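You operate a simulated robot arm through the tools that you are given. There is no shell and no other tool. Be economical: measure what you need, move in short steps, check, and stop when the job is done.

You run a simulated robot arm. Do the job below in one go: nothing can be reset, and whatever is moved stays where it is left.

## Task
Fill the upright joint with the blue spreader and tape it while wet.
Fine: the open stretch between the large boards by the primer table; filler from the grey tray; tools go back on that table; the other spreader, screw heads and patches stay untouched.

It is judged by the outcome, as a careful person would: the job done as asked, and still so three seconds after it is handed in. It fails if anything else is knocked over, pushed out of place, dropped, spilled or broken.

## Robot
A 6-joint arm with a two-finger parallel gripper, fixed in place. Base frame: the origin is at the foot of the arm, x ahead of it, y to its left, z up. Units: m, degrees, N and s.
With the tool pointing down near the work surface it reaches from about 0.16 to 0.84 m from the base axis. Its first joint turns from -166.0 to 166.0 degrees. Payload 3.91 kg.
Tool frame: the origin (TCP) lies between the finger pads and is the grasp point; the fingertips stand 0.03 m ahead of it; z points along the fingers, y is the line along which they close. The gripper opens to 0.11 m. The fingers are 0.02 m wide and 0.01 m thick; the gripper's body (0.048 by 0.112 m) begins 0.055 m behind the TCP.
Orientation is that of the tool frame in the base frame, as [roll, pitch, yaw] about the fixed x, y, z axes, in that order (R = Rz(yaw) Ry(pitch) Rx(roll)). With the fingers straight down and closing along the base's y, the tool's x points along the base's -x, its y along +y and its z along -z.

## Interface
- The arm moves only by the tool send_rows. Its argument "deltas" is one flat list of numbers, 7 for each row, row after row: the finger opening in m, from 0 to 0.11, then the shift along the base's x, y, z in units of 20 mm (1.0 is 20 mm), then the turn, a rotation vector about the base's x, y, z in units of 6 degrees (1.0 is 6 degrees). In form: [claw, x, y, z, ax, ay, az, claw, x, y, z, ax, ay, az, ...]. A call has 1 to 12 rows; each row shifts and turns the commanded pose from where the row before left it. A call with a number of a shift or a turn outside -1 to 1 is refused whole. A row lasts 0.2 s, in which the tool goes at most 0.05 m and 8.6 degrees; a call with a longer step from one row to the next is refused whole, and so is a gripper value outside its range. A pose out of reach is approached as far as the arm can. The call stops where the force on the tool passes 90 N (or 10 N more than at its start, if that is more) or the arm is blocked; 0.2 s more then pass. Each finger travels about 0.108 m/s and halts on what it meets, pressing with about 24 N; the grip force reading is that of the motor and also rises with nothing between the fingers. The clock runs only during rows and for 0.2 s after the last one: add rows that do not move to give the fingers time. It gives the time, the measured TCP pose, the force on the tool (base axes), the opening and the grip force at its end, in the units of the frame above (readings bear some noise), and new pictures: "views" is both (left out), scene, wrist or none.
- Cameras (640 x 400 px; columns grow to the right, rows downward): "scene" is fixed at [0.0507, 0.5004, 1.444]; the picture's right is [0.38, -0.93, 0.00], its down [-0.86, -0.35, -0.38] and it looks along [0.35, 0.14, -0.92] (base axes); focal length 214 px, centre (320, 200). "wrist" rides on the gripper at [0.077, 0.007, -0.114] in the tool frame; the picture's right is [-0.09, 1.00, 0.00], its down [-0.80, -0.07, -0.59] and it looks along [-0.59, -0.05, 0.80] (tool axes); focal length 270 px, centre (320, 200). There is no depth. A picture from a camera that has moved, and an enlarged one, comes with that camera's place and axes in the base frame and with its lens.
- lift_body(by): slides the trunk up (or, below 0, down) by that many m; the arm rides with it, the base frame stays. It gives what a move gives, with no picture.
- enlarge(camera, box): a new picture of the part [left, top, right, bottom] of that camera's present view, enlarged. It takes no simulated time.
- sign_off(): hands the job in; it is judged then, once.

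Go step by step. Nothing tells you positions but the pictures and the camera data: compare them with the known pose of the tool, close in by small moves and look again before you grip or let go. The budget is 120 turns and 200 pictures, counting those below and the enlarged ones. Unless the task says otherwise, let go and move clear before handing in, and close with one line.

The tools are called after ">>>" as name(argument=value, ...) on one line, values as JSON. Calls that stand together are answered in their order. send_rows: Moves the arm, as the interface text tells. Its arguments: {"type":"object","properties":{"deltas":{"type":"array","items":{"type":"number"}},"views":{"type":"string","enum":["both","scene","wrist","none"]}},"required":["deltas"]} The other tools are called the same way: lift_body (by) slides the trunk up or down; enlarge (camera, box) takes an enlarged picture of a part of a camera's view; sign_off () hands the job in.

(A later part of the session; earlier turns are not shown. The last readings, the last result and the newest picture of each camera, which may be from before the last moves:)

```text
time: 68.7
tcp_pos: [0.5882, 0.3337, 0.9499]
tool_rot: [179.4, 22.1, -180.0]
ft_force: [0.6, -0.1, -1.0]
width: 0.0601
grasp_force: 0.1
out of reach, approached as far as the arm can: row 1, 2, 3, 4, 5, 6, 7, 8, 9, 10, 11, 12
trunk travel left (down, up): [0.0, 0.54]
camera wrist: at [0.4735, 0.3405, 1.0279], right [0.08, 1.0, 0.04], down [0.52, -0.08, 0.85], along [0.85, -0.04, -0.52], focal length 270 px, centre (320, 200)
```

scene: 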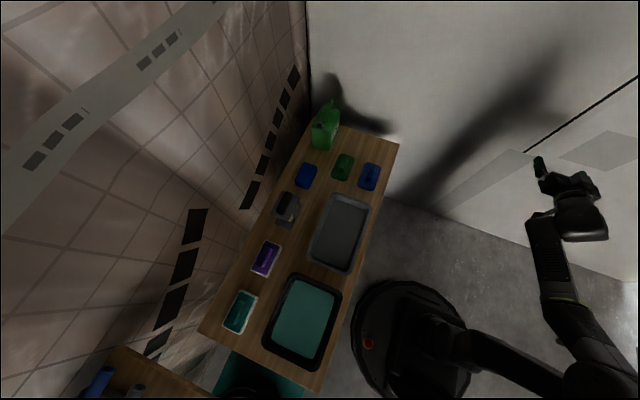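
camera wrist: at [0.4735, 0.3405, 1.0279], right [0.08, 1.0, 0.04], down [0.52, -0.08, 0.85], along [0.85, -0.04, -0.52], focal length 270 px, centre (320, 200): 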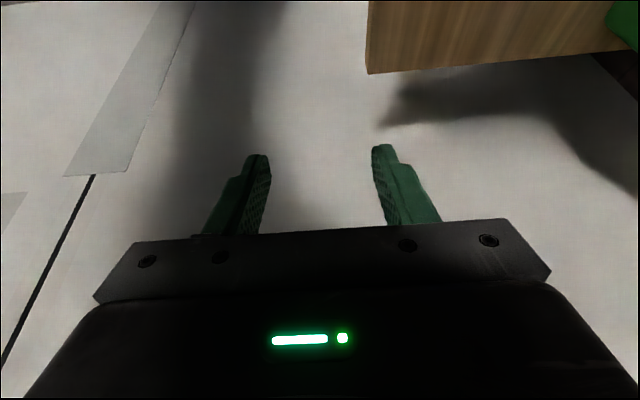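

>>> lift_body(by=0.35)

>>> send_rows(deltas=[0.06, -1, 0, -1, 0, 1, 0, 0.06, -1, 0, -1, 0, 1, 0, 0.06, -1, 0, -1, 0, 1, 0, 0.06, 0, 0, -1, 0, 1, 0, 0.06, 0, 0.5, -1, 0, 1, 0, 0.06, 0, 1, -1, 0, 1, 0, 0.06, 0, 1, -1, 0, 1, 0, 0.06, 0, 1, -1, 0, 1, 0, 0.06, 0, 1, -1, 0, 0.7, 0, 0.06, 0, 1, -1, 0, 0, 0, 0.06, 0, 0, -1, 0, 0, 0, 0.06, 0, 0, -1, 0, 0, 0], views="both")

```text
time: 72.1
tcp_pos: [0.5879, 0.3338, 1.2998]
tool_rot: [179.3, 22.1, 180.0]
ft_force: [-0.2, -0.2, 0.1]
width: 0.06
grasp_force: 0.1
trunk travel left (down, up): [-0.35, 0.19]
```

```text
time: 74.7
tcp_pos: [0.4765, 0.418, 0.979]
tool_rot: [179.2, -30.1, -180.0]
ft_force: [0.4, -0.5, 0.3]
width: 0.0601
grasp_force: 0.0
out of reach, approached as far as the arm can: row 3, 4, 5, 6, 7, 8, 9
trunk travel left (down, up): [-0.35, 0.19]
camera wrist: at [0.4676, 0.4236, 1.1161], right [0.08, 1.0, -0.03], down [0.99, -0.08, 0.11], along [0.11, -0.04, -0.99], focal length 270 px, centre (320, 200)
```

scene: 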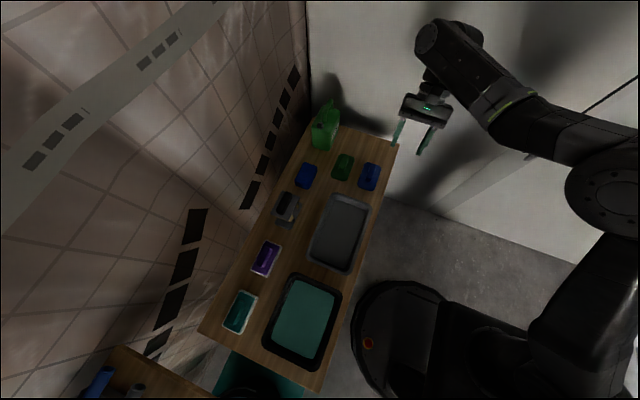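
wrist: 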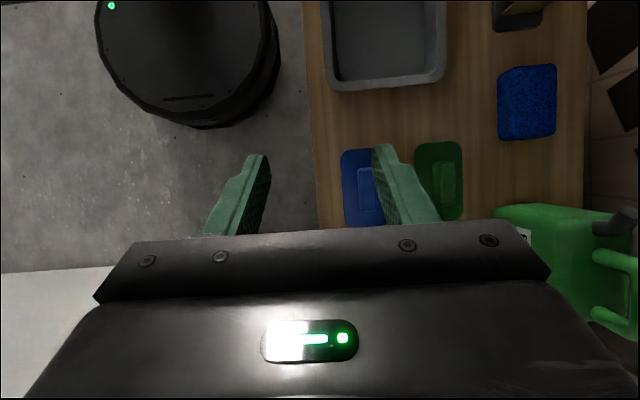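

>>> enlarge(camera="wrist", box=[330, 130, 480, 235])

>>> enlarge(camera="scene", box=[345, 150, 395, 200])

```text
3.81 times, centred on (405, 182) of wrist
camera zoom: at [0.4676, 0.4236, 1.1161], right [0.08, 1.0, -0.03], down [0.99, -0.08, 0.11], along [0.11, -0.04, -0.99], focal length 1030 px, centre (-4, 267)
```

zoom: 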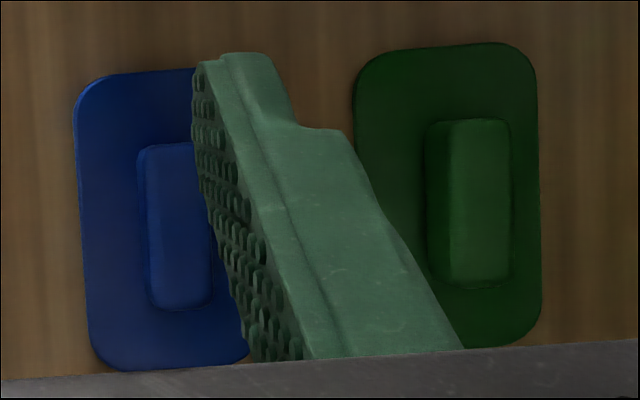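

```text
8.00 times, centred on (370, 175) of scene
camera zoom: at [0.0507, 0.5004, 1.444], right [0.38, -0.93, 0.0], down [-0.86, -0.35, -0.38], along [0.35, 0.14, -0.92], focal length 1716 px, centre (-80, 400)
```

zoom: 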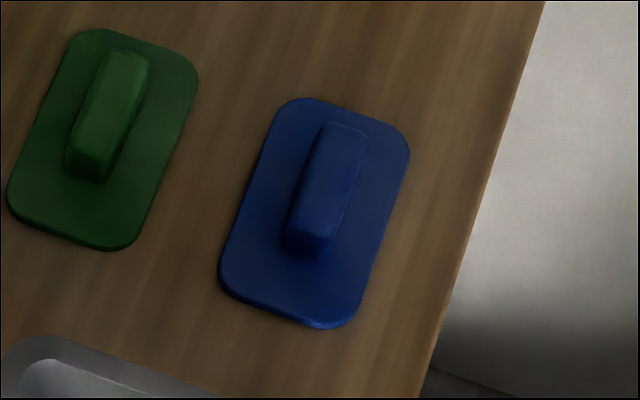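

>>> send_rows(deltas=[0.06, 0.5, 1, 0, -0.13, 0, 0, 0.06, 0.5, 1, 0, 0, 0, 0, 0.06, 0.5, 0.75, 0, 0, 0, 0, 0.06, 0, 0, -1, 0, 0, 0, 0.06, 0, 0, -1, 0, 0, 0, 0.06, 0, 0, -1, 0, 0, 0, 0.06, 0, 0, -1, 0, 0, 0, 0.06, 0, 0, -1, 0, 0, 0, 0.06, 0, 0, -1, 0, 0, 0, 0.06, 0, 0, -1, 0, 0, 0, 0.06, 0, 0, -1, 0, 0, 0], views="both")

>>> enlarge(camera="scene", box=[330, 100, 430, 200])

```text
time: 77.1
tcp_pos: [0.4987, 0.4684, 0.8121]
tool_rot: [-179.7, -30.2, 179.6]
ft_force: [0.2, 0.1, 0.0]
width: 0.06
grasp_force: 0.0
out of reach, approached as far as the arm can: row 3
trunk travel left (down, up): [-0.35, 0.19]
camera wrist: at [0.4897, 0.4766, 0.9502], right [0.08, 1.0, -0.05], down [0.99, -0.08, 0.11], along [0.11, -0.06, -0.99], focal length 270 px, centre (320, 200)
```

scene: 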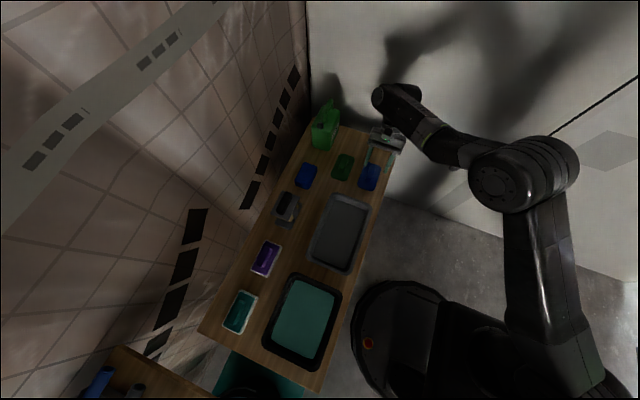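
wrist: 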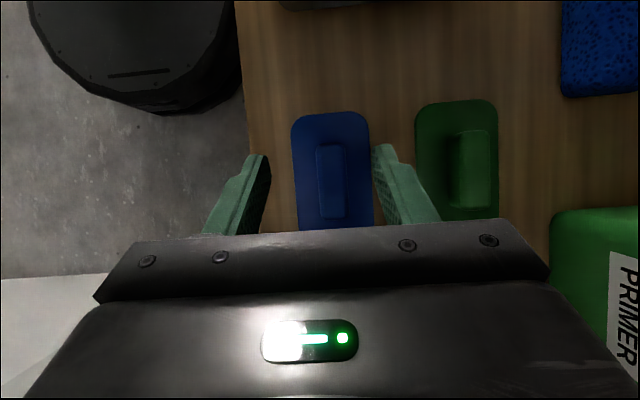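

```text
4.00 times, centred on (380, 150) of scene
camera zoom: at [0.0507, 0.5004, 1.444], right [0.38, -0.93, 0.0], down [-0.86, -0.35, -0.38], along [0.35, 0.14, -0.92], focal length 858 px, centre (80, 400)
```

zoom: 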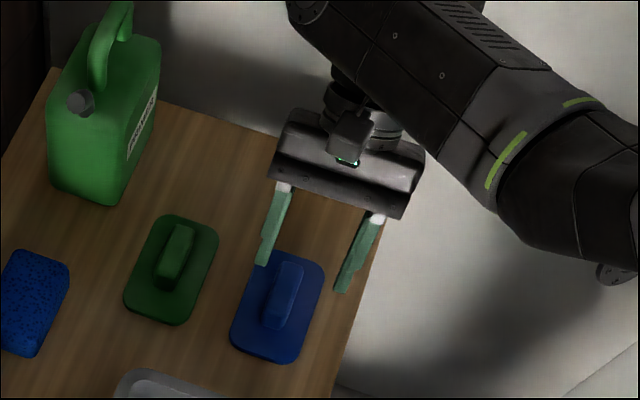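

>>> send_rows(deltas=[0.06, 0.5, 0.3, 0, 0, 0, 0, 0.06, 0, 0, -1, 0, 0, 0, 0.06, 0, 0, -1, 0, 0, 0, 0.06, 0, 0, -0.7, 0, 0, 0], views="both")

>>> enlarge(camera="scene", box=[345, 130, 405, 200])

```text
time: 78.1
tcp_pos: [0.5085, 0.4736, 0.7585]
tool_rot: [-179.9, -30.2, 179.7]
ft_force: [0.4, 0.5, -0.2]
width: 0.0599
grasp_force: 0.0
trunk travel left (down, up): [-0.35, 0.19]
camera wrist: at [0.5005, 0.4822, 0.8954], right [0.08, 1.0, -0.05], down [0.99, -0.08, 0.11], along [0.11, -0.06, -0.99], focal length 270 px, centre (320, 200)
```

scene: 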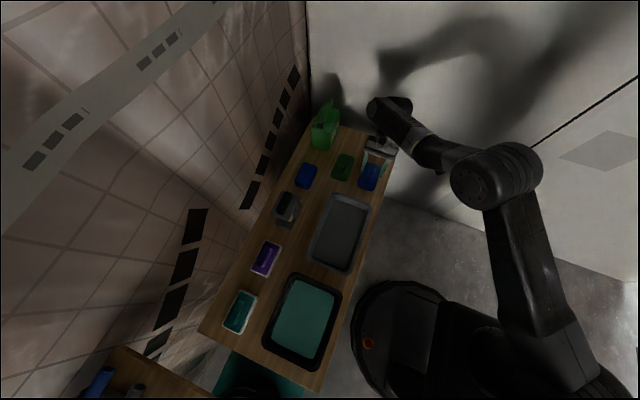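
wrist: 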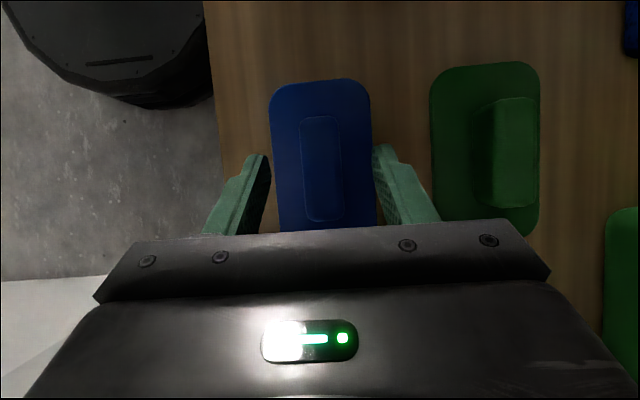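

```text
5.71 times, centred on (375, 165) of scene
camera zoom: at [0.0507, 0.5004, 1.444], right [0.38, -0.93, 0.0], down [-0.86, -0.35, -0.38], along [0.35, 0.14, -0.92], focal length 1226 px, centre (6, 400)
```

zoom: 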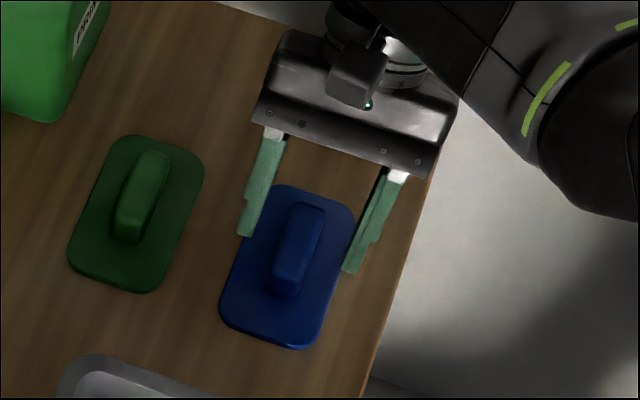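

>>> send_rows(deltas=[0.06, 0, 0, -0.4, 0, 0, 0, 0.06, 0, 0, -0.3, 0, 0, 0], views="wrist")

```text
time: 78.7
tcp_pos: [0.5095, 0.4738, 0.7449]
tool_rot: [-179.8, -30.1, 179.5]
ft_force: [0.3, 1.1, 0.1]
width: 0.0603
grasp_force: 0.1
trunk travel left (down, up): [-0.35, 0.19]
camera wrist: at [0.5004, 0.4826, 0.8823], right [0.08, 1.0, -0.05], down [0.99, -0.08, 0.11], along [0.11, -0.06, -0.99], focal length 270 px, centre (320, 200)
```

wrist: 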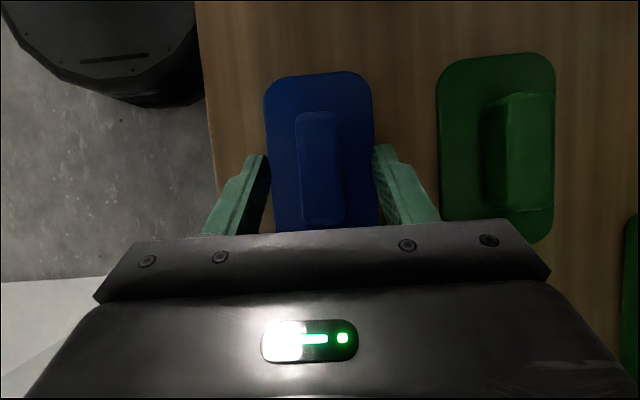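

>>> send_rows(deltas=[0.06, 0, 0, -0.3, 0, 0, 0, 0.05, 0, 0, 0, 0, 0, 0, 0.03, 0, 0, 0, 0, 0, 0, 0.01, 0, 0, 0, 0, 0, 0, 0.01, 0, 0, 0, 0, 0, 0], views="both")

>>> enlarge(camera="wrist", box=[220, 60, 420, 240])

```text
time: 79.9
tcp_pos: [0.509, 0.4739, 0.7385]
tool_rot: [-179.8, -30.1, 179.6]
ft_force: [0.3, -0.1, 0.5]
width: 0.0236
grasp_force: 24.0
trunk travel left (down, up): [-0.35, 0.19]
camera wrist: at [0.5003, 0.4824, 0.8765], right [0.08, 1.0, -0.05], down [0.99, -0.08, 0.11], along [0.11, -0.06, -0.99], focal length 270 px, centre (320, 200)
```

scene: 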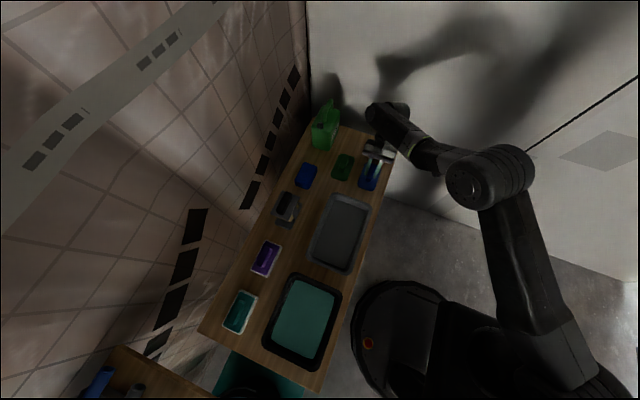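
wrist: 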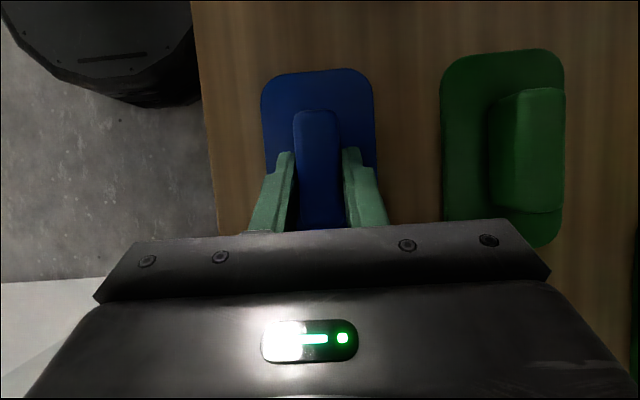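

```text
2.22 times, centred on (320, 150) of wrist
camera zoom: at [0.5003, 0.4824, 0.8765], right [0.08, 1.0, -0.05], down [0.99, -0.08, 0.11], along [0.11, -0.06, -0.99], focal length 601 px, centre (320, 311)
```

zoom: 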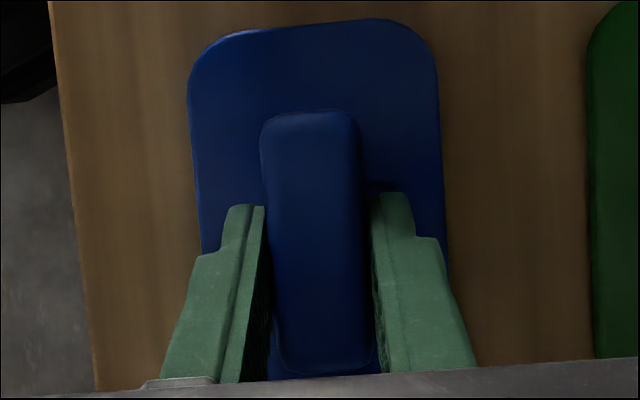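

>>> send_rows(deltas=[0.01, 0, 0, 0.5, 0, 0, 0, 0.01, 0, 0, 1, 0, 0, 0, 0.01, 0, 0, 1, 0, 0, 0, 0.01, 0, 0, 1, 0, 0, 0, 0.01, 0, 0, 1, 0, 0, 0, 0.01, 0, 0, 1, 0, 0, 0], views="both")

>>> enlarge(camera="wrist", box=[220, 60, 420, 240])

>>> enlarge(camera="scene", box=[340, 110, 430, 200])

```text
time: 81.3
tcp_pos: [0.508, 0.4732, 0.8492]
tool_rot: [-179.8, -30.1, 179.7]
ft_force: [0.1, 0.7, -0.3]
width: 0.0097
grasp_force: 0.0
trunk travel left (down, up): [-0.35, 0.19]
camera wrist: at [0.4998, 0.482, 0.9871], right [0.08, 1.0, -0.05], down [0.99, -0.08, 0.11], along [0.11, -0.06, -0.99], focal length 270 px, centre (320, 200)
```

scene: 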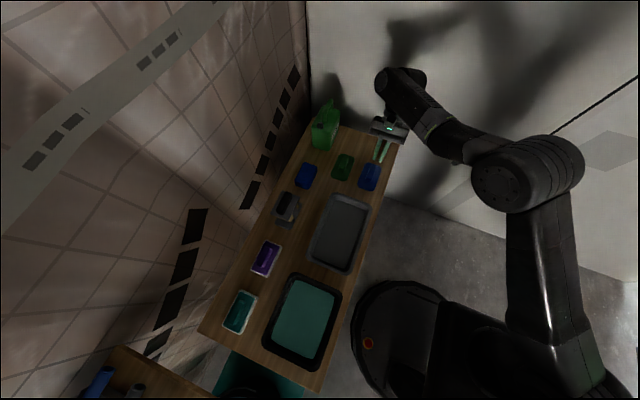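
wrist: 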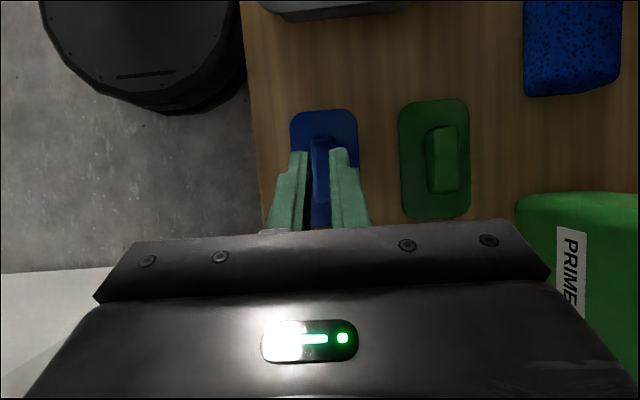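

```text
2.22 times, centred on (320, 150) of wrist
camera zoom: at [0.4998, 0.482, 0.9871], right [0.08, 1.0, -0.05], down [0.99, -0.08, 0.11], along [0.11, -0.06, -0.99], focal length 601 px, centre (320, 311)
```

zoom: 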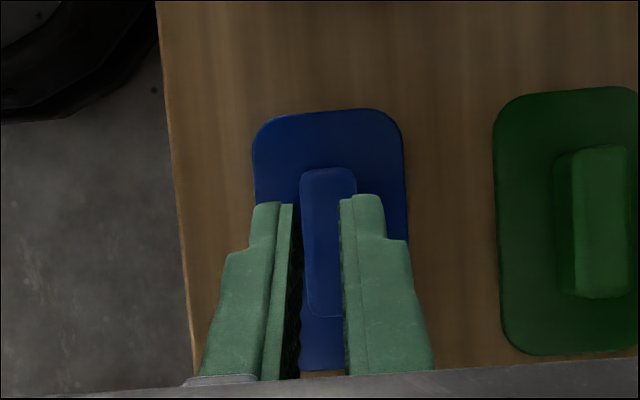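

```text
4.44 times, centred on (385, 155) of scene
camera zoom: at [0.0507, 0.5004, 1.444], right [0.38, -0.93, 0.0], down [-0.86, -0.35, -0.38], along [0.35, 0.14, -0.92], focal length 953 px, centre (31, 400)
```

zoom: 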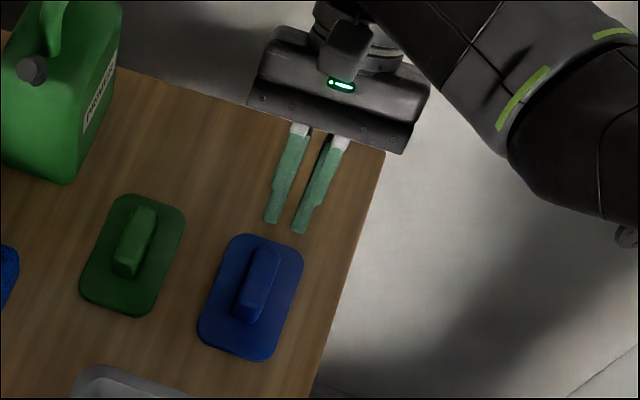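

>>> send_rows(deltas=[0.05, 0, 0, 0, 0, 0, 0, 0.05, 0, 0, 0, 0, 0, 0, 0.05, 0, 0, -1, 0, 0, 0, 0.05, 0, 0, -1, 0, 0, 0, 0.05, 0, 0, -1, 0, 0, 0, 0.05, 0, 0, -1, 0, 0, 0, 0.05, 0, 0, -1, 0, 0, 0, 0.05, 0, 0, -0.5, 0, 0, 0, 0.05, 0, 0, -0.2, 0, 0, 0], views="none")

>>> send_rows(deltas=[0.05, 0, 0, -0.15, 0, 0, 0], views="none")

>>> send_rows(deltas=[0.05, 0, 0, -0.15, 0, 0, 0], views="scene")

>>> enlarge(camera="scene", box=[350, 140, 400, 195])

```text
time: 83.3
tcp_pos: [0.5092, 0.4749, 0.738]
tool_rot: [180.0, -30.0, 179.7]
ft_force: [0.1, -0.2, 16.2]
width: 0.0496
grasp_force: 0.1
trunk travel left (down, up): [-0.35, 0.19]
```

```text
time: 83.7
tcp_pos: [0.5092, 0.475, 0.7369]
tool_rot: [179.9, -29.8, 179.8]
ft_force: [4.7, 1.8, 38.6]
width: 0.0495
grasp_force: 0.0
trunk travel left (down, up): [-0.35, 0.19]
```

```text
time: 84.1
tcp_pos: [0.5093, 0.4731, 0.7379]
tool_rot: [179.7, -29.6, 179.8]
ft_force: [8.3, 3.0, 58.6]
width: 0.0496
grasp_force: 0.1
trunk travel left (down, up): [-0.35, 0.19]
```

scene: 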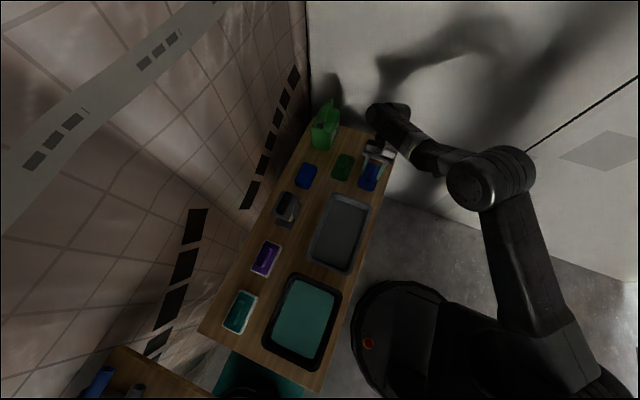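

```text
7.27 times, centred on (375, 168) of scene
camera zoom: at [0.0507, 0.5004, 1.444], right [0.38, -0.93, 0.0], down [-0.86, -0.35, -0.38], along [0.35, 0.14, -0.92], focal length 1560 px, centre (-80, 436)
```

zoom: 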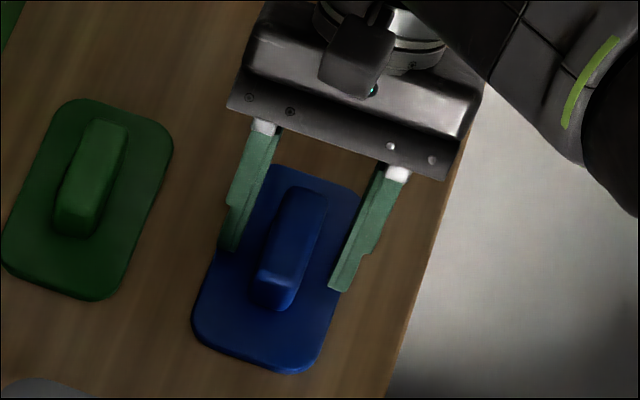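

>>> send_rows(deltas=[0.05, 0, 0, 0.2, 0, 0, 0, 0.0, 0, 0, 0, 0, 0, 0, 0.0, 0, 0, 0, 0, 0, 0, 0.0, 0, 0, 0, 0, 0, 0], views="none")

>>> send_rows(deltas=[0.0, 0, 0, 0.1, 0, 0, 0, 0.0, 0, 0, 0.1, 0, 0, 0, 0.0, 0, 0, 0.1, 0, 0, 0, 0.0, 0, 0, 0.1, 0, 0, 0], views="wrist")

>>> enlarge(camera="wrist", box=[220, 60, 420, 240])

```text
time: 85.1
tcp_pos: [0.5071, 0.4739, 0.7383]
tool_rot: [179.8, -29.7, 179.8]
ft_force: [2.5, 8.8, 43.2]
width: 0.0238
grasp_force: 23.9
trunk travel left (down, up): [-0.35, 0.19]
```

```text
time: 86.1
tcp_pos: [0.5086, 0.4717, 0.737]
tool_rot: [-179.5, -30.2, 179.5]
ft_force: [-0.3, 0.7, 0.4]
width: 0.0235
grasp_force: 24.5
trunk travel left (down, up): [-0.35, 0.19]
camera wrist: at [0.4999, 0.4808, 0.8754], right [0.08, 1.0, -0.05], down [0.99, -0.08, 0.11], along [0.11, -0.06, -0.99], focal length 270 px, centre (320, 200)
```

wrist: 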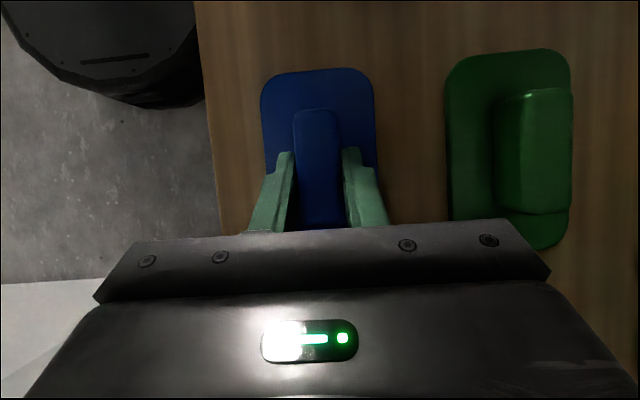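

```text
2.22 times, centred on (320, 150) of wrist
camera zoom: at [0.4999, 0.4808, 0.8754], right [0.08, 1.0, -0.05], down [0.99, -0.08, 0.11], along [0.11, -0.06, -0.99], focal length 601 px, centre (320, 311)
```

zoom: 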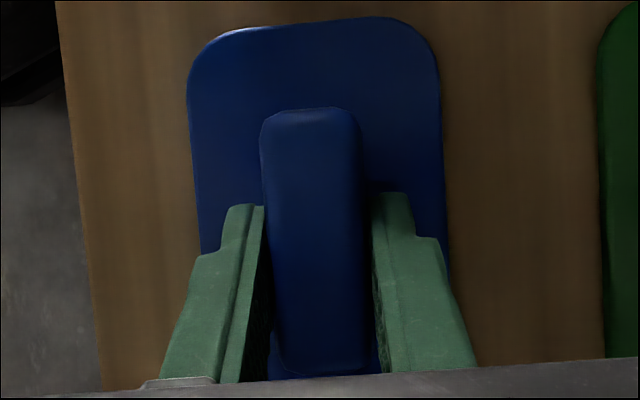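

>>> send_rows(deltas=[0.0, 0, 0, 0.15, 0, 0, 0, 0.0, 0, 0, 0.15, 0, 0, 0, 0.0, 0, 0, 0.15, 0, 0, 0, 0.0, 0, 0, 0.15, 0, 0, 0, 0.0, 0, 0, 0.2, 0, 0, 0, 0.0, 0, 0, 0.2, 0, 0, 0, 0.0, 0, 0, 0.2, 0, 0, 0, 0.0, 0, 0, 0.2, 0, 0, 0], views="wrist")

>>> enlarge(camera="wrist", box=[220, 60, 420, 240])

```text
time: 87.9
tcp_pos: [0.5095, 0.4749, 0.7685]
tool_rot: [-179.7, -30.1, 179.6]
ft_force: [-0.3, -0.9, -1.0]
width: 0.0238
grasp_force: 24.1
trunk travel left (down, up): [-0.35, 0.19]
camera wrist: at [0.5001, 0.4822, 0.9064], right [0.08, 1.0, -0.05], down [0.99, -0.08, 0.11], along [0.11, -0.06, -0.99], focal length 270 px, centre (320, 200)
```

wrist: 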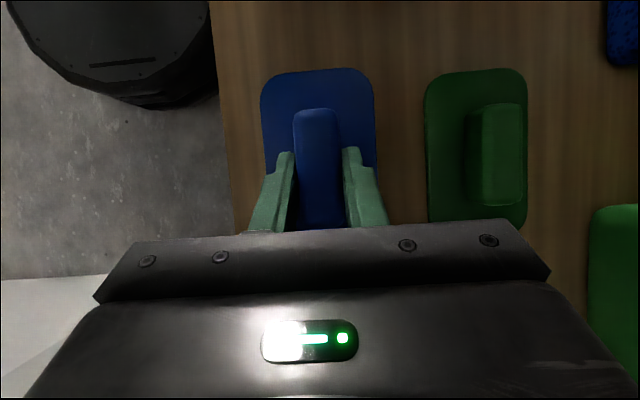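

```text
2.22 times, centred on (320, 150) of wrist
camera zoom: at [0.5001, 0.4822, 0.9064], right [0.08, 1.0, -0.05], down [0.99, -0.08, 0.11], along [0.11, -0.06, -0.99], focal length 601 px, centre (320, 311)
```

zoom: 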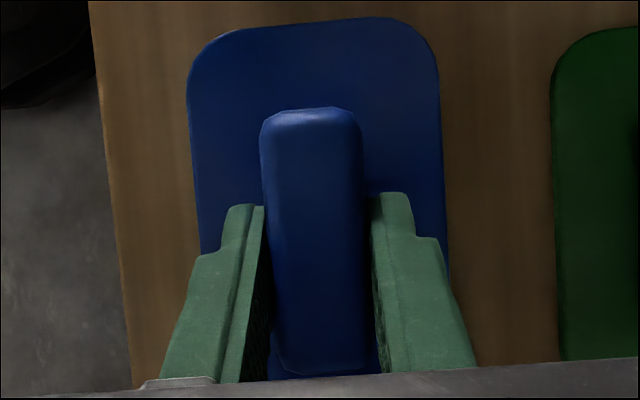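

>>> send_rows(deltas=[0.0, 0, 0, 0.3, 0, 0, 0, 0.0, 0, 0, 0.5, 0, 0, 0, 0.0, 0, 0, 0.6, 0, 0, 0, 0.0, 0, 0, 0.6, 0, 0, 0, 0.0, -0.3, 0, 0.6, 0, 0, 0, 0.0, -0.5, 0, 0.4, 0, 0, 0, 0.0, -0.7, 0, 0.2, 0, 0, 0, 0.0, -0.8, 0.1, 0, 0, 0, 0, 0.0, -0.8, 0.1, 0, 0, 0, 0, 0.0, -0.8, 0.1, 0, 0, 0, 0, 0.0, -0.6, 0.1, 0, 0, 0, 0, 0.0, -0.3, 0, 0, 0, 0, 0], views="wrist")

```text
time: 90.5
tcp_pos: [0.4129, 0.4825, 0.833]
tool_rot: [-179.7, -30.1, 179.5]
ft_force: [0.5, -0.7, -0.3]
width: 0.0235
grasp_force: 23.9
trunk travel left (down, up): [-0.35, 0.19]
camera wrist: at [0.4039, 0.4903, 0.9705], right [0.08, 1.0, -0.05], down [0.99, -0.08, 0.11], along [0.11, -0.06, -0.99], focal length 270 px, centre (320, 200)
```

wrist: 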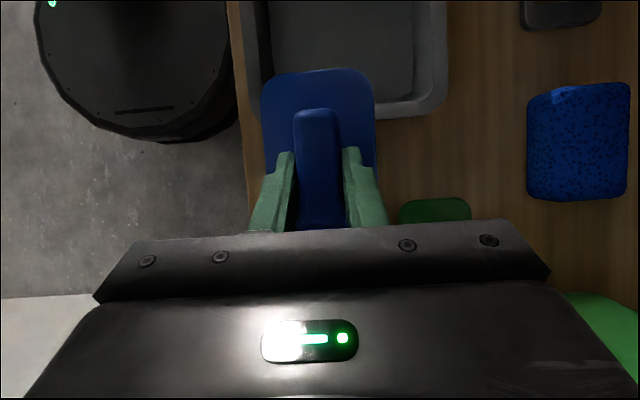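

>>> send_rows(deltas=[0.0, -0.4, 0.1, 0, 0, 0, 0, 0.0, -0.7, 0.1, 0, 0, 0, 0, 0.0, -0.9, 0.2, 0, 0, 0, 0, 0.0, -1, 0.2, 0, 0, 0, 0, 0.0, -1, 0.2, 0, 0, 0, 0, 0.0, -1, 0.2, 0, 0, 0, 0, 0.0, -1, 0.1, 0, 0, 0, 0, 0.0, -0.9, 0, 0, 0, 0, 0, 0.0, -0.6, 0, 0, 0, 0, 0, 0.0, -0.4, 0, 0, 0, 0, 0], views="both")

>>> enlarge(camera="scene", box=[290, 170, 390, 280])

```text
time: 92.7
tcp_pos: [0.2549, 0.5041, 0.8329]
tool_rot: [-179.8, -30.2, 179.5]
ft_force: [-0.2, -0.8, -0.7]
width: 0.0235
grasp_force: 24.0
trunk travel left (down, up): [-0.35, 0.19]
camera wrist: at [0.2458, 0.5125, 0.9704], right [0.08, 1.0, -0.05], down [0.99, -0.08, 0.11], along [0.11, -0.06, -0.99], focal length 270 px, centre (320, 200)
```

scene: 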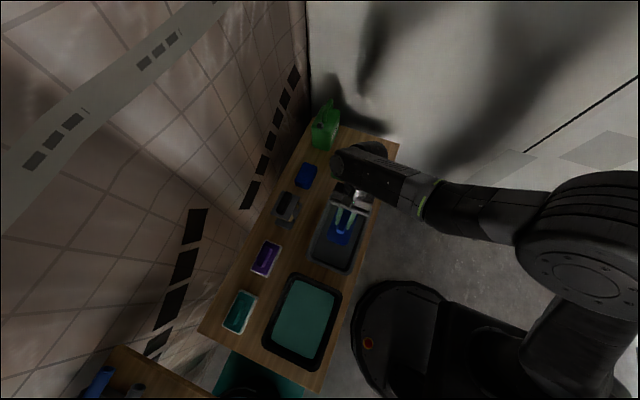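
wrist: 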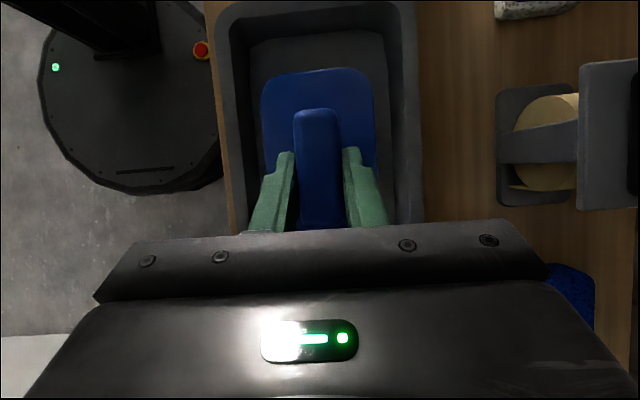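

```text
3.64 times, centred on (340, 225) of scene
camera zoom: at [0.0507, 0.5004, 1.444], right [0.38, -0.93, 0.0], down [-0.86, -0.35, -0.38], along [0.35, 0.14, -0.92], focal length 780 px, centre (247, 109)
```

zoom: 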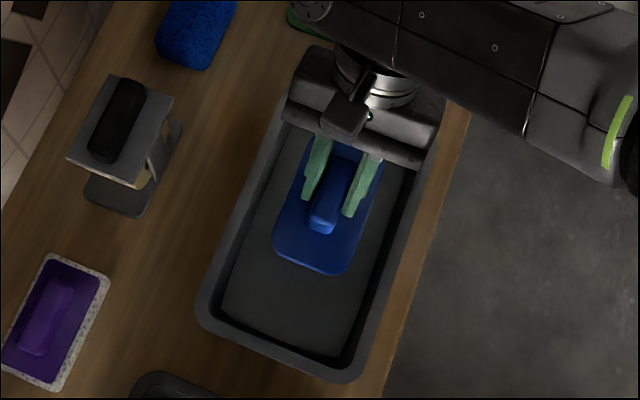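

>>> send_rows(deltas=[0.0, 0, -0.1, -0.4, 0, 0, 0, 0.0, 0, -0.1, -0.6, 0, 0, 0, 0.0, 0, 0, -0.6, 0, 0, 0, 0.0, 0, 0, -0.4, 0, 0, 0, 0.0, 0, 0, -0.3, 0, 0, 0, 0.0, 0, 0, -0.2, 0, 0, 0], views="none")

>>> send_rows(deltas=[0.0, 0, 0, -0.2, 0, 0, 0, 0.0, 0, 0, -0.2, 0, 0, 0], views="none")

>>> send_rows(deltas=[0.0, 0, 0, -0.2, 0, 0, 0], views="both")

```text
time: 94.1
tcp_pos: [0.2538, 0.5008, 0.7833]
tool_rot: [-179.8, -30.1, 179.6]
ft_force: [0.5, -0.3, -0.9]
width: 0.0233
grasp_force: 24.3
trunk travel left (down, up): [-0.35, 0.19]
```

```text
time: 94.7
tcp_pos: [0.2554, 0.4998, 0.7753]
tool_rot: [-179.9, -30.0, 179.7]
ft_force: [-0.4, 0.3, -0.9]
width: 0.0236
grasp_force: 24.2
trunk travel left (down, up): [-0.35, 0.19]
```

```text
time: 95.1
tcp_pos: [0.255, 0.5, 0.7712]
tool_rot: [-179.8, -30.1, 179.7]
ft_force: [0.4, -0.3, -0.9]
width: 0.0236
grasp_force: 23.7
trunk travel left (down, up): [-0.35, 0.19]
camera wrist: at [0.246, 0.5082, 0.9082], right [0.08, 1.0, -0.05], down [0.99, -0.08, 0.11], along [0.11, -0.06, -0.99], focal length 270 px, centre (320, 200)
```

scene: 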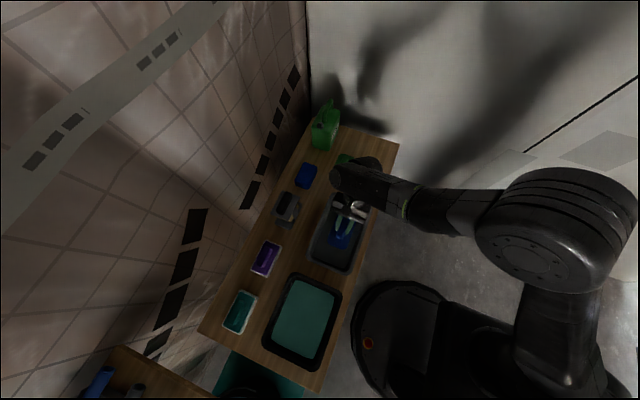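
wrist: 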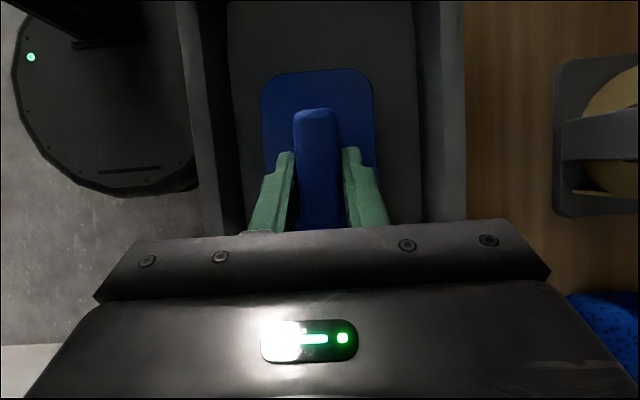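

>>> send_rows(deltas=[0.0, 0, 0, -0.2, 0, 0, 0, 0.0, 0, 0, -0.2, 0, 0, 0], views="none")

>>> send_rows(deltas=[0.0, 0, 0, -0.15, 0, 0, 0], views="none")

>>> send_rows(deltas=[0.0, 0, 0, -0.15, 0, 0, 0], views="wrist")

```text
time: 95.7
tcp_pos: [0.2545, 0.5001, 0.7623]
tool_rot: [-179.8, -30.1, 179.6]
ft_force: [0.0, 0.5, -1.1]
width: 0.0239
grasp_force: 24.2
trunk travel left (down, up): [-0.35, 0.19]
```

```text
time: 96.1
tcp_pos: [0.2559, 0.5009, 0.7597]
tool_rot: [-179.8, -30.0, 179.6]
ft_force: [-0.1, -0.5, -1.1]
width: 0.0238
grasp_force: 23.5
trunk travel left (down, up): [-0.35, 0.19]
```

```text
time: 96.5
tcp_pos: [0.2551, 0.5002, 0.757]
tool_rot: [-179.8, -30.2, 179.6]
ft_force: [0.4, -0.6, -1.3]
width: 0.0236
grasp_force: 24.2
trunk travel left (down, up): [-0.35, 0.19]
camera wrist: at [0.2462, 0.5084, 0.8943], right [0.08, 1.0, -0.05], down [0.99, -0.08, 0.11], along [0.11, -0.06, -0.99], focal length 270 px, centre (320, 200)
```

wrist: 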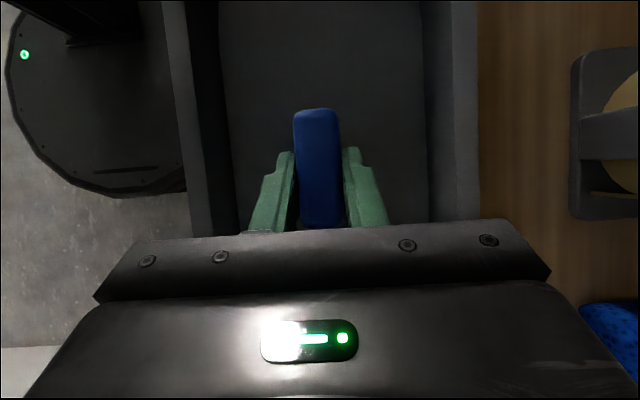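

>>> send_rows(deltas=[0.0, 0, 0, 0.15, 0, 0, 0, 0.0, 0, 0, 0.2, 0, 0, 0, 0.0, 0, 0, 0.3, 0, 0, 0, 0.0, 0, 0, 0.4, 0, 0, 0, 0.0, 0, 0, 0.5, 0, 0, 0, 0.0, 0, 0, 0.6, 0, 0, 0, 0.0, 0, 0, 0.6, 0, 0, 0, 0.0, 0, 0, 0.6, 0, 0, 0, 0.0, 0, 0, 0.6, 0, 0, 0, 0.0, 0, 0, 0.4, 0, 0, 0], views="both")

>>> enlarge(camera="scene", box=[290, 160, 390, 280])

>>> enlarge(camera="wrist", box=[200, 20, 440, 240])

```text
time: 98.7
tcp_pos: [0.2546, 0.5005, 0.8437]
tool_rot: [-179.8, -30.1, 179.7]
ft_force: [0.3, 0.6, 0.4]
width: 0.0235
grasp_force: 24.3
trunk travel left (down, up): [-0.35, 0.19]
camera wrist: at [0.2459, 0.5087, 0.9817], right [0.08, 1.0, -0.05], down [0.99, -0.08, 0.11], along [0.11, -0.06, -0.99], focal length 270 px, centre (320, 200)
```

scene: 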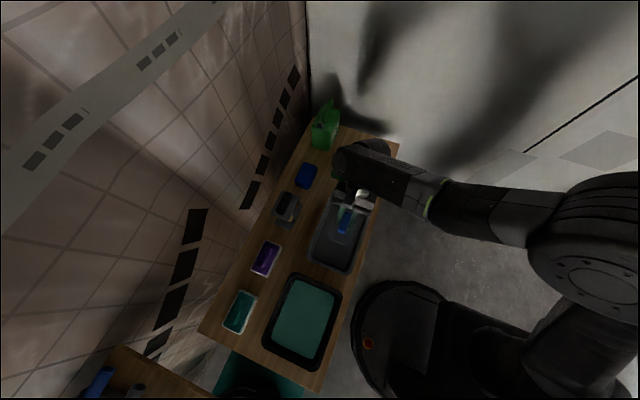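
wrist: 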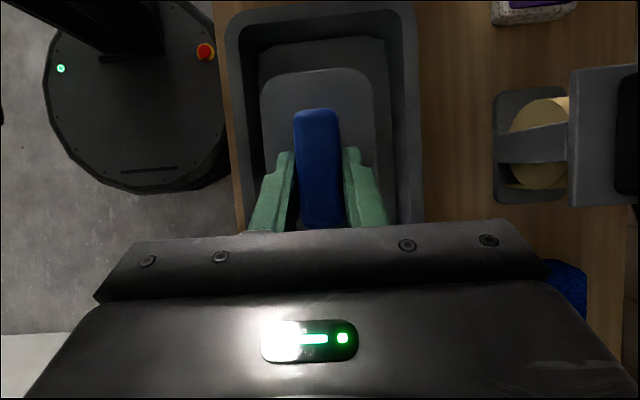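

```text
3.33 times, centred on (340, 220) of scene
camera zoom: at [0.0507, 0.5004, 1.444], right [0.38, -0.93, 0.0], down [-0.86, -0.35, -0.38], along [0.35, 0.14, -0.92], focal length 715 px, centre (253, 133)
```

zoom: 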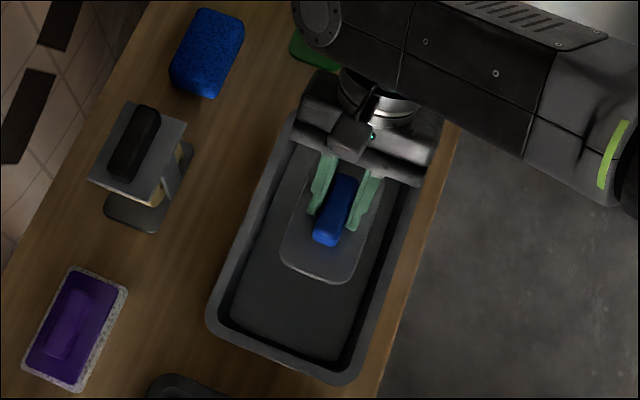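

```text
1.82 times, centred on (320, 130) of wrist
camera zoom: at [0.2459, 0.5087, 0.9817], right [0.08, 1.0, -0.05], down [0.99, -0.08, 0.11], along [0.11, -0.06, -0.99], focal length 491 px, centre (320, 327)
```

zoom: 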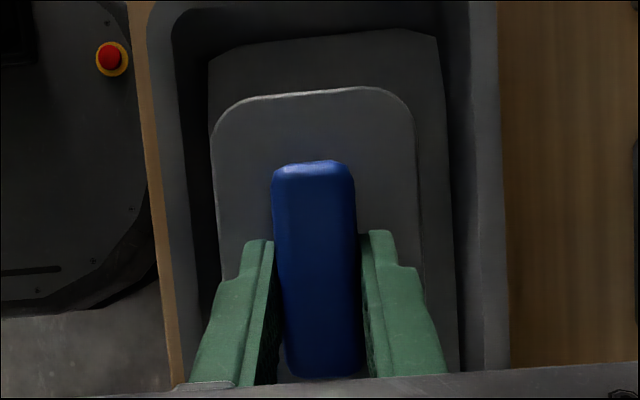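

>>> send_rows(deltas=[0.0, 0, -0.2, 0.3, 0, 0, 0, 0.0, 0.2, -0.4, 0.5, 0, 0, 0, 0.0, 0.4, -0.7, 0.5, 0, 0, 0, 0.0, 0.5, -0.9, 0.5, 0, 0, 0, 0.0, 0.5, -1, 0.5, 0, 0, 0, 0.0, 0.5, -1, 0.5, 0, 0, 0, 0.0, 0.5, -1, 0.5, 0, 0, 0, 0.0, 0.5, -1, 0, 0, 0, 0, 0.0, 0.5, -1, 0, 0, 0, 0, 0.0, 0.5, -1, 0, 0, 0, 0, 0.0, 0.5, -1, 0, 0, 0, 0, 0.0, 0.5, -1, 0, 0, 0, 0], views="none")

>>> send_rows(deltas=[0.0, 0.6, -1, 0, 0, -0.3, 0, 0.0, 0.6, -1, 0, 0, -0.6, 0, 0.0, 0.6, -1, 0, 0, -0.8, 0, 0.0, 0.6, -1, 0, 0, -0.8, 0, 0.0, 0.6, -1, 0, 0, -0.8, 0, 0.0, 0.6, -1, 0, 0, -0.8, 0, 0.0, 0.6, -1, 0, 0, -0.8, 0, 0.0, 0.6, -1, 0, 0, -0.8, 0, 0.0, 0.6, -1, 0, 0, -0.8, 0, 0.0, 0.5, -1, 0, 0, -0.8, 0, 0.0, 0.3, -0.8, 0, 0, -0.6, 0, 0.0, 0, -0.4, 0, 0, -0.3, 0], views="both")

```text
time: 101.3
tcp_pos: [0.3567, 0.2974, 0.91]
tool_rot: [-179.8, -30.2, 179.5]
ft_force: [0.1, -0.5, -0.4]
width: 0.0236
grasp_force: 24.2
trunk travel left (down, up): [-0.35, 0.19]
```

```text
time: 103.9
tcp_pos: [0.4812, 0.072, 0.9107]
tool_rot: [179.9, 19.1, 179.6]
ft_force: [-0.2, 0.0, -1.3]
width: 0.0237
grasp_force: 23.6
trunk travel left (down, up): [-0.35, 0.19]
camera wrist: at [0.3712, 0.08, 0.9929], right [0.09, 1.0, 0.03], down [0.56, -0.08, 0.82], along [0.82, -0.06, -0.57], focal length 270 px, centre (320, 200)
```

scene: 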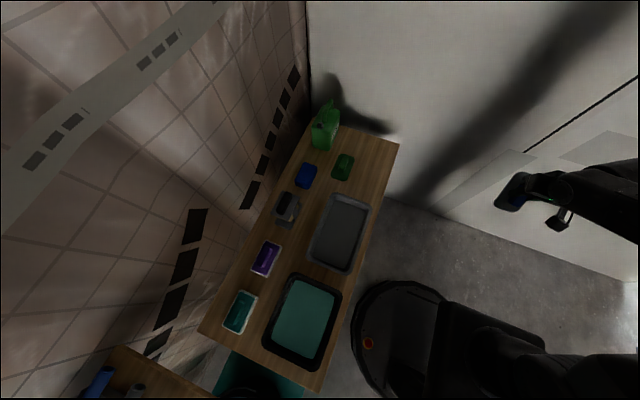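
wrist: 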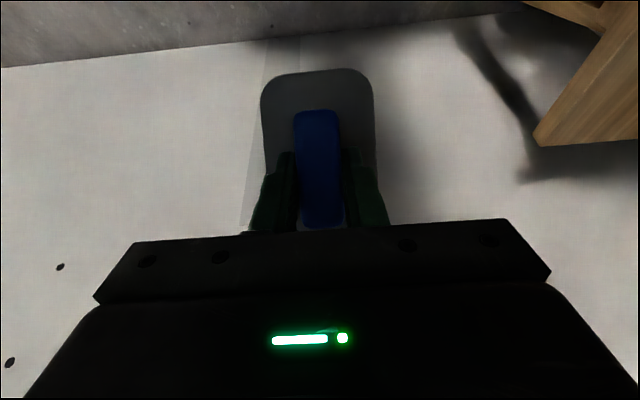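

>>> send_rows(deltas=[0.0, 0.3, 0, 0.3, 0, 0, 0, 0.0, 0.5, -0.3, 0.7, 0, 0, 0, 0.0, 0.7, -0.6, 1, 0, -0.2, 0, 0.0, 0.7, -0.6, 1, 0, -0.5, 0, 0.0, 0.5, -0.6, 1, 0, -0.8, 0, 0.0, 0, -0.6, 1, 0, -0.9, 0, 0.0, 0, -0.6, 1, 0, -0.9, 0, 0.0, 0, -0.6, 1, 0, -0.9, 0, 0.0, 0, -0.6, 1, 0, -0.9, 0, 0.0, 0, -0.6, 1, 0, -0.8, 0, 0.0, 0, -0.6, 1, 0, -0.6, 0, 0.0, 0, -0.3, 0.6, 0, -0.3, 0], views="wrist")

>>> lift_body(by=-0.35)

>>> send_rows(deltas=[0.0, 0.2, 0, 0, 0, 0, 0], views="both")

```text
time: 106.5
tcp_pos: [0.5346, -0.0474, 1.1215]
tool_rot: [179.3, 59.9, 179.3]
ft_force: [0.6, -0.4, -0.7]
width: 0.0234
grasp_force: 24.3
trunk travel left (down, up): [-0.35, 0.19]
camera wrist: at [0.3978, -0.0395, 1.1124], right [0.05, 1.0, 0.08], down [-0.11, -0.08, 0.99], along [0.99, -0.06, 0.11], focal length 270 px, centre (320, 200)
```

wrist: 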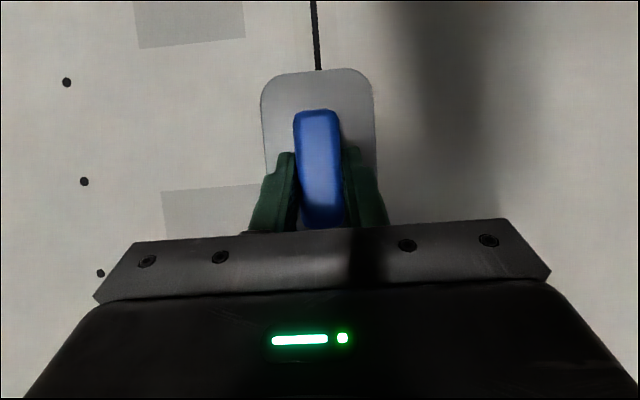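

```text
time: 109.9
tcp_pos: [0.5359, -0.0462, 0.7717]
tool_rot: [179.4, 59.9, 179.3]
ft_force: [-0.4, 0.4, -0.8]
width: 0.0236
grasp_force: 24.4
trunk travel left (down, up): [0.0, 0.54]
```

```text
time: 110.3
tcp_pos: [0.5394, -0.0472, 0.7711]
tool_rot: [179.3, 60.0, 179.2]
ft_force: [0.0, -0.3, -1.6]
width: 0.0236
grasp_force: 24.3
trunk travel left (down, up): [0.0, 0.54]
camera wrist: at [0.402, -0.0392, 0.7625], right [0.05, 1.0, 0.08], down [-0.11, -0.08, 0.99], along [0.99, -0.06, 0.11], focal length 270 px, centre (320, 200)
```

scene: 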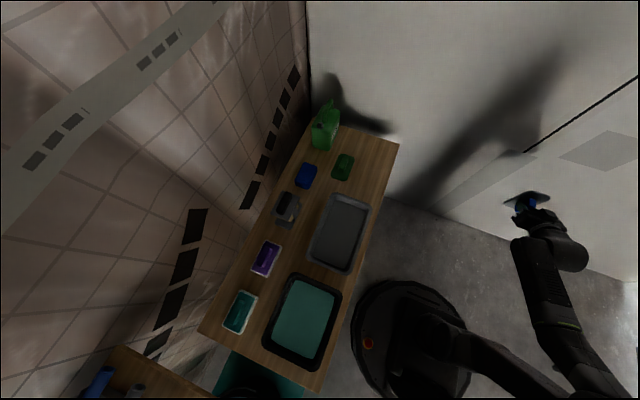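
wrist: 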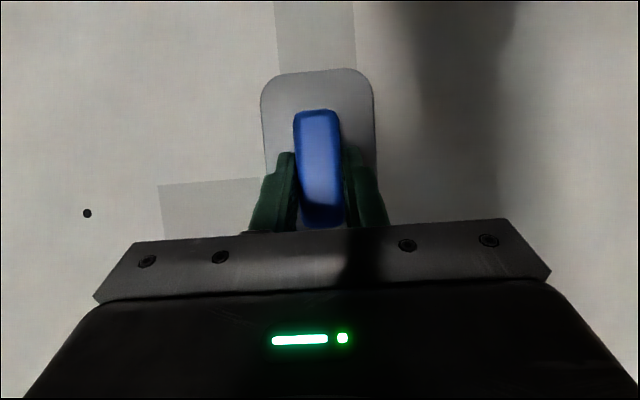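

>>> send_rows(deltas=[0.0, 0.4, 0, 0.3, 0, 0, 0, 0.0, 0.8, 0, 0.5, 0, 0, 0, 0.0, 1, 0, 0.5, 0, 0, 0, 0.0, 1, 0, 0.3, 0, 0, 0, 0.0, 1, 0, 0, 0, 0, 0, 0.0, 1, 0, 0, 0, 0, 0, 0.0, 1, 0, 0, 0, 0, 0, 0.0, 1, 0, 0, 0, 0, 0, 0.0, 1, 0, 0, 0, 0, 0, 0.0, 0.6, 0, 0, 0, 0, 0, 0.0, 0.4, 0, 0, 0, 0, 0], views="both")

>>> enlarge(camera="scene", box=[480, 110, 640, 220])

```text
time: 112.7
tcp_pos: [0.7241, -0.0468, 0.8035]
tool_rot: [179.2, 59.9, 179.2]
ft_force: [-0.5, -0.3, -1.0]
width: 0.0235
grasp_force: 24.2
trunk travel left (down, up): [0.0, 0.54]
camera wrist: at [0.586, -0.0395, 0.7943], right [0.05, 1.0, 0.08], down [-0.11, -0.08, 0.99], along [0.99, -0.06, 0.11], focal length 270 px, centre (320, 200)
```

scene: 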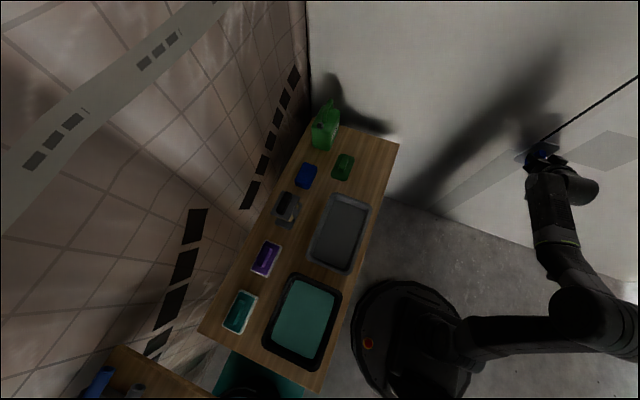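
wrist: 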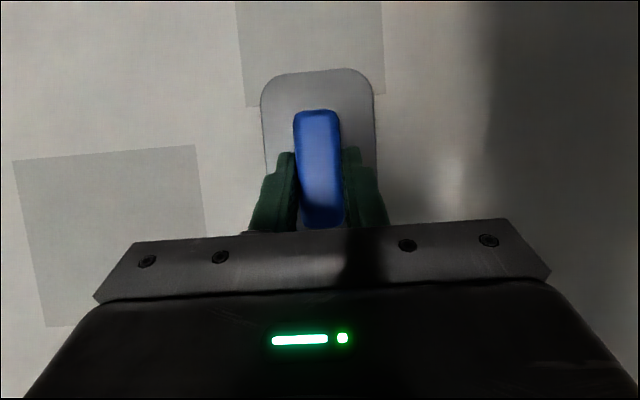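

```text
3.64 times, centred on (560, 165) of scene
camera zoom: at [0.0507, 0.5004, 1.444], right [0.38, -0.93, 0.0], down [-0.86, -0.35, -0.38], along [0.35, 0.14, -0.92], focal length 780 px, centre (-553, 327)
```

zoom: 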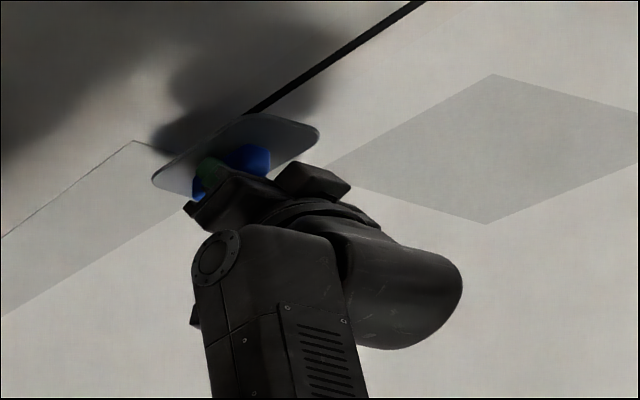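

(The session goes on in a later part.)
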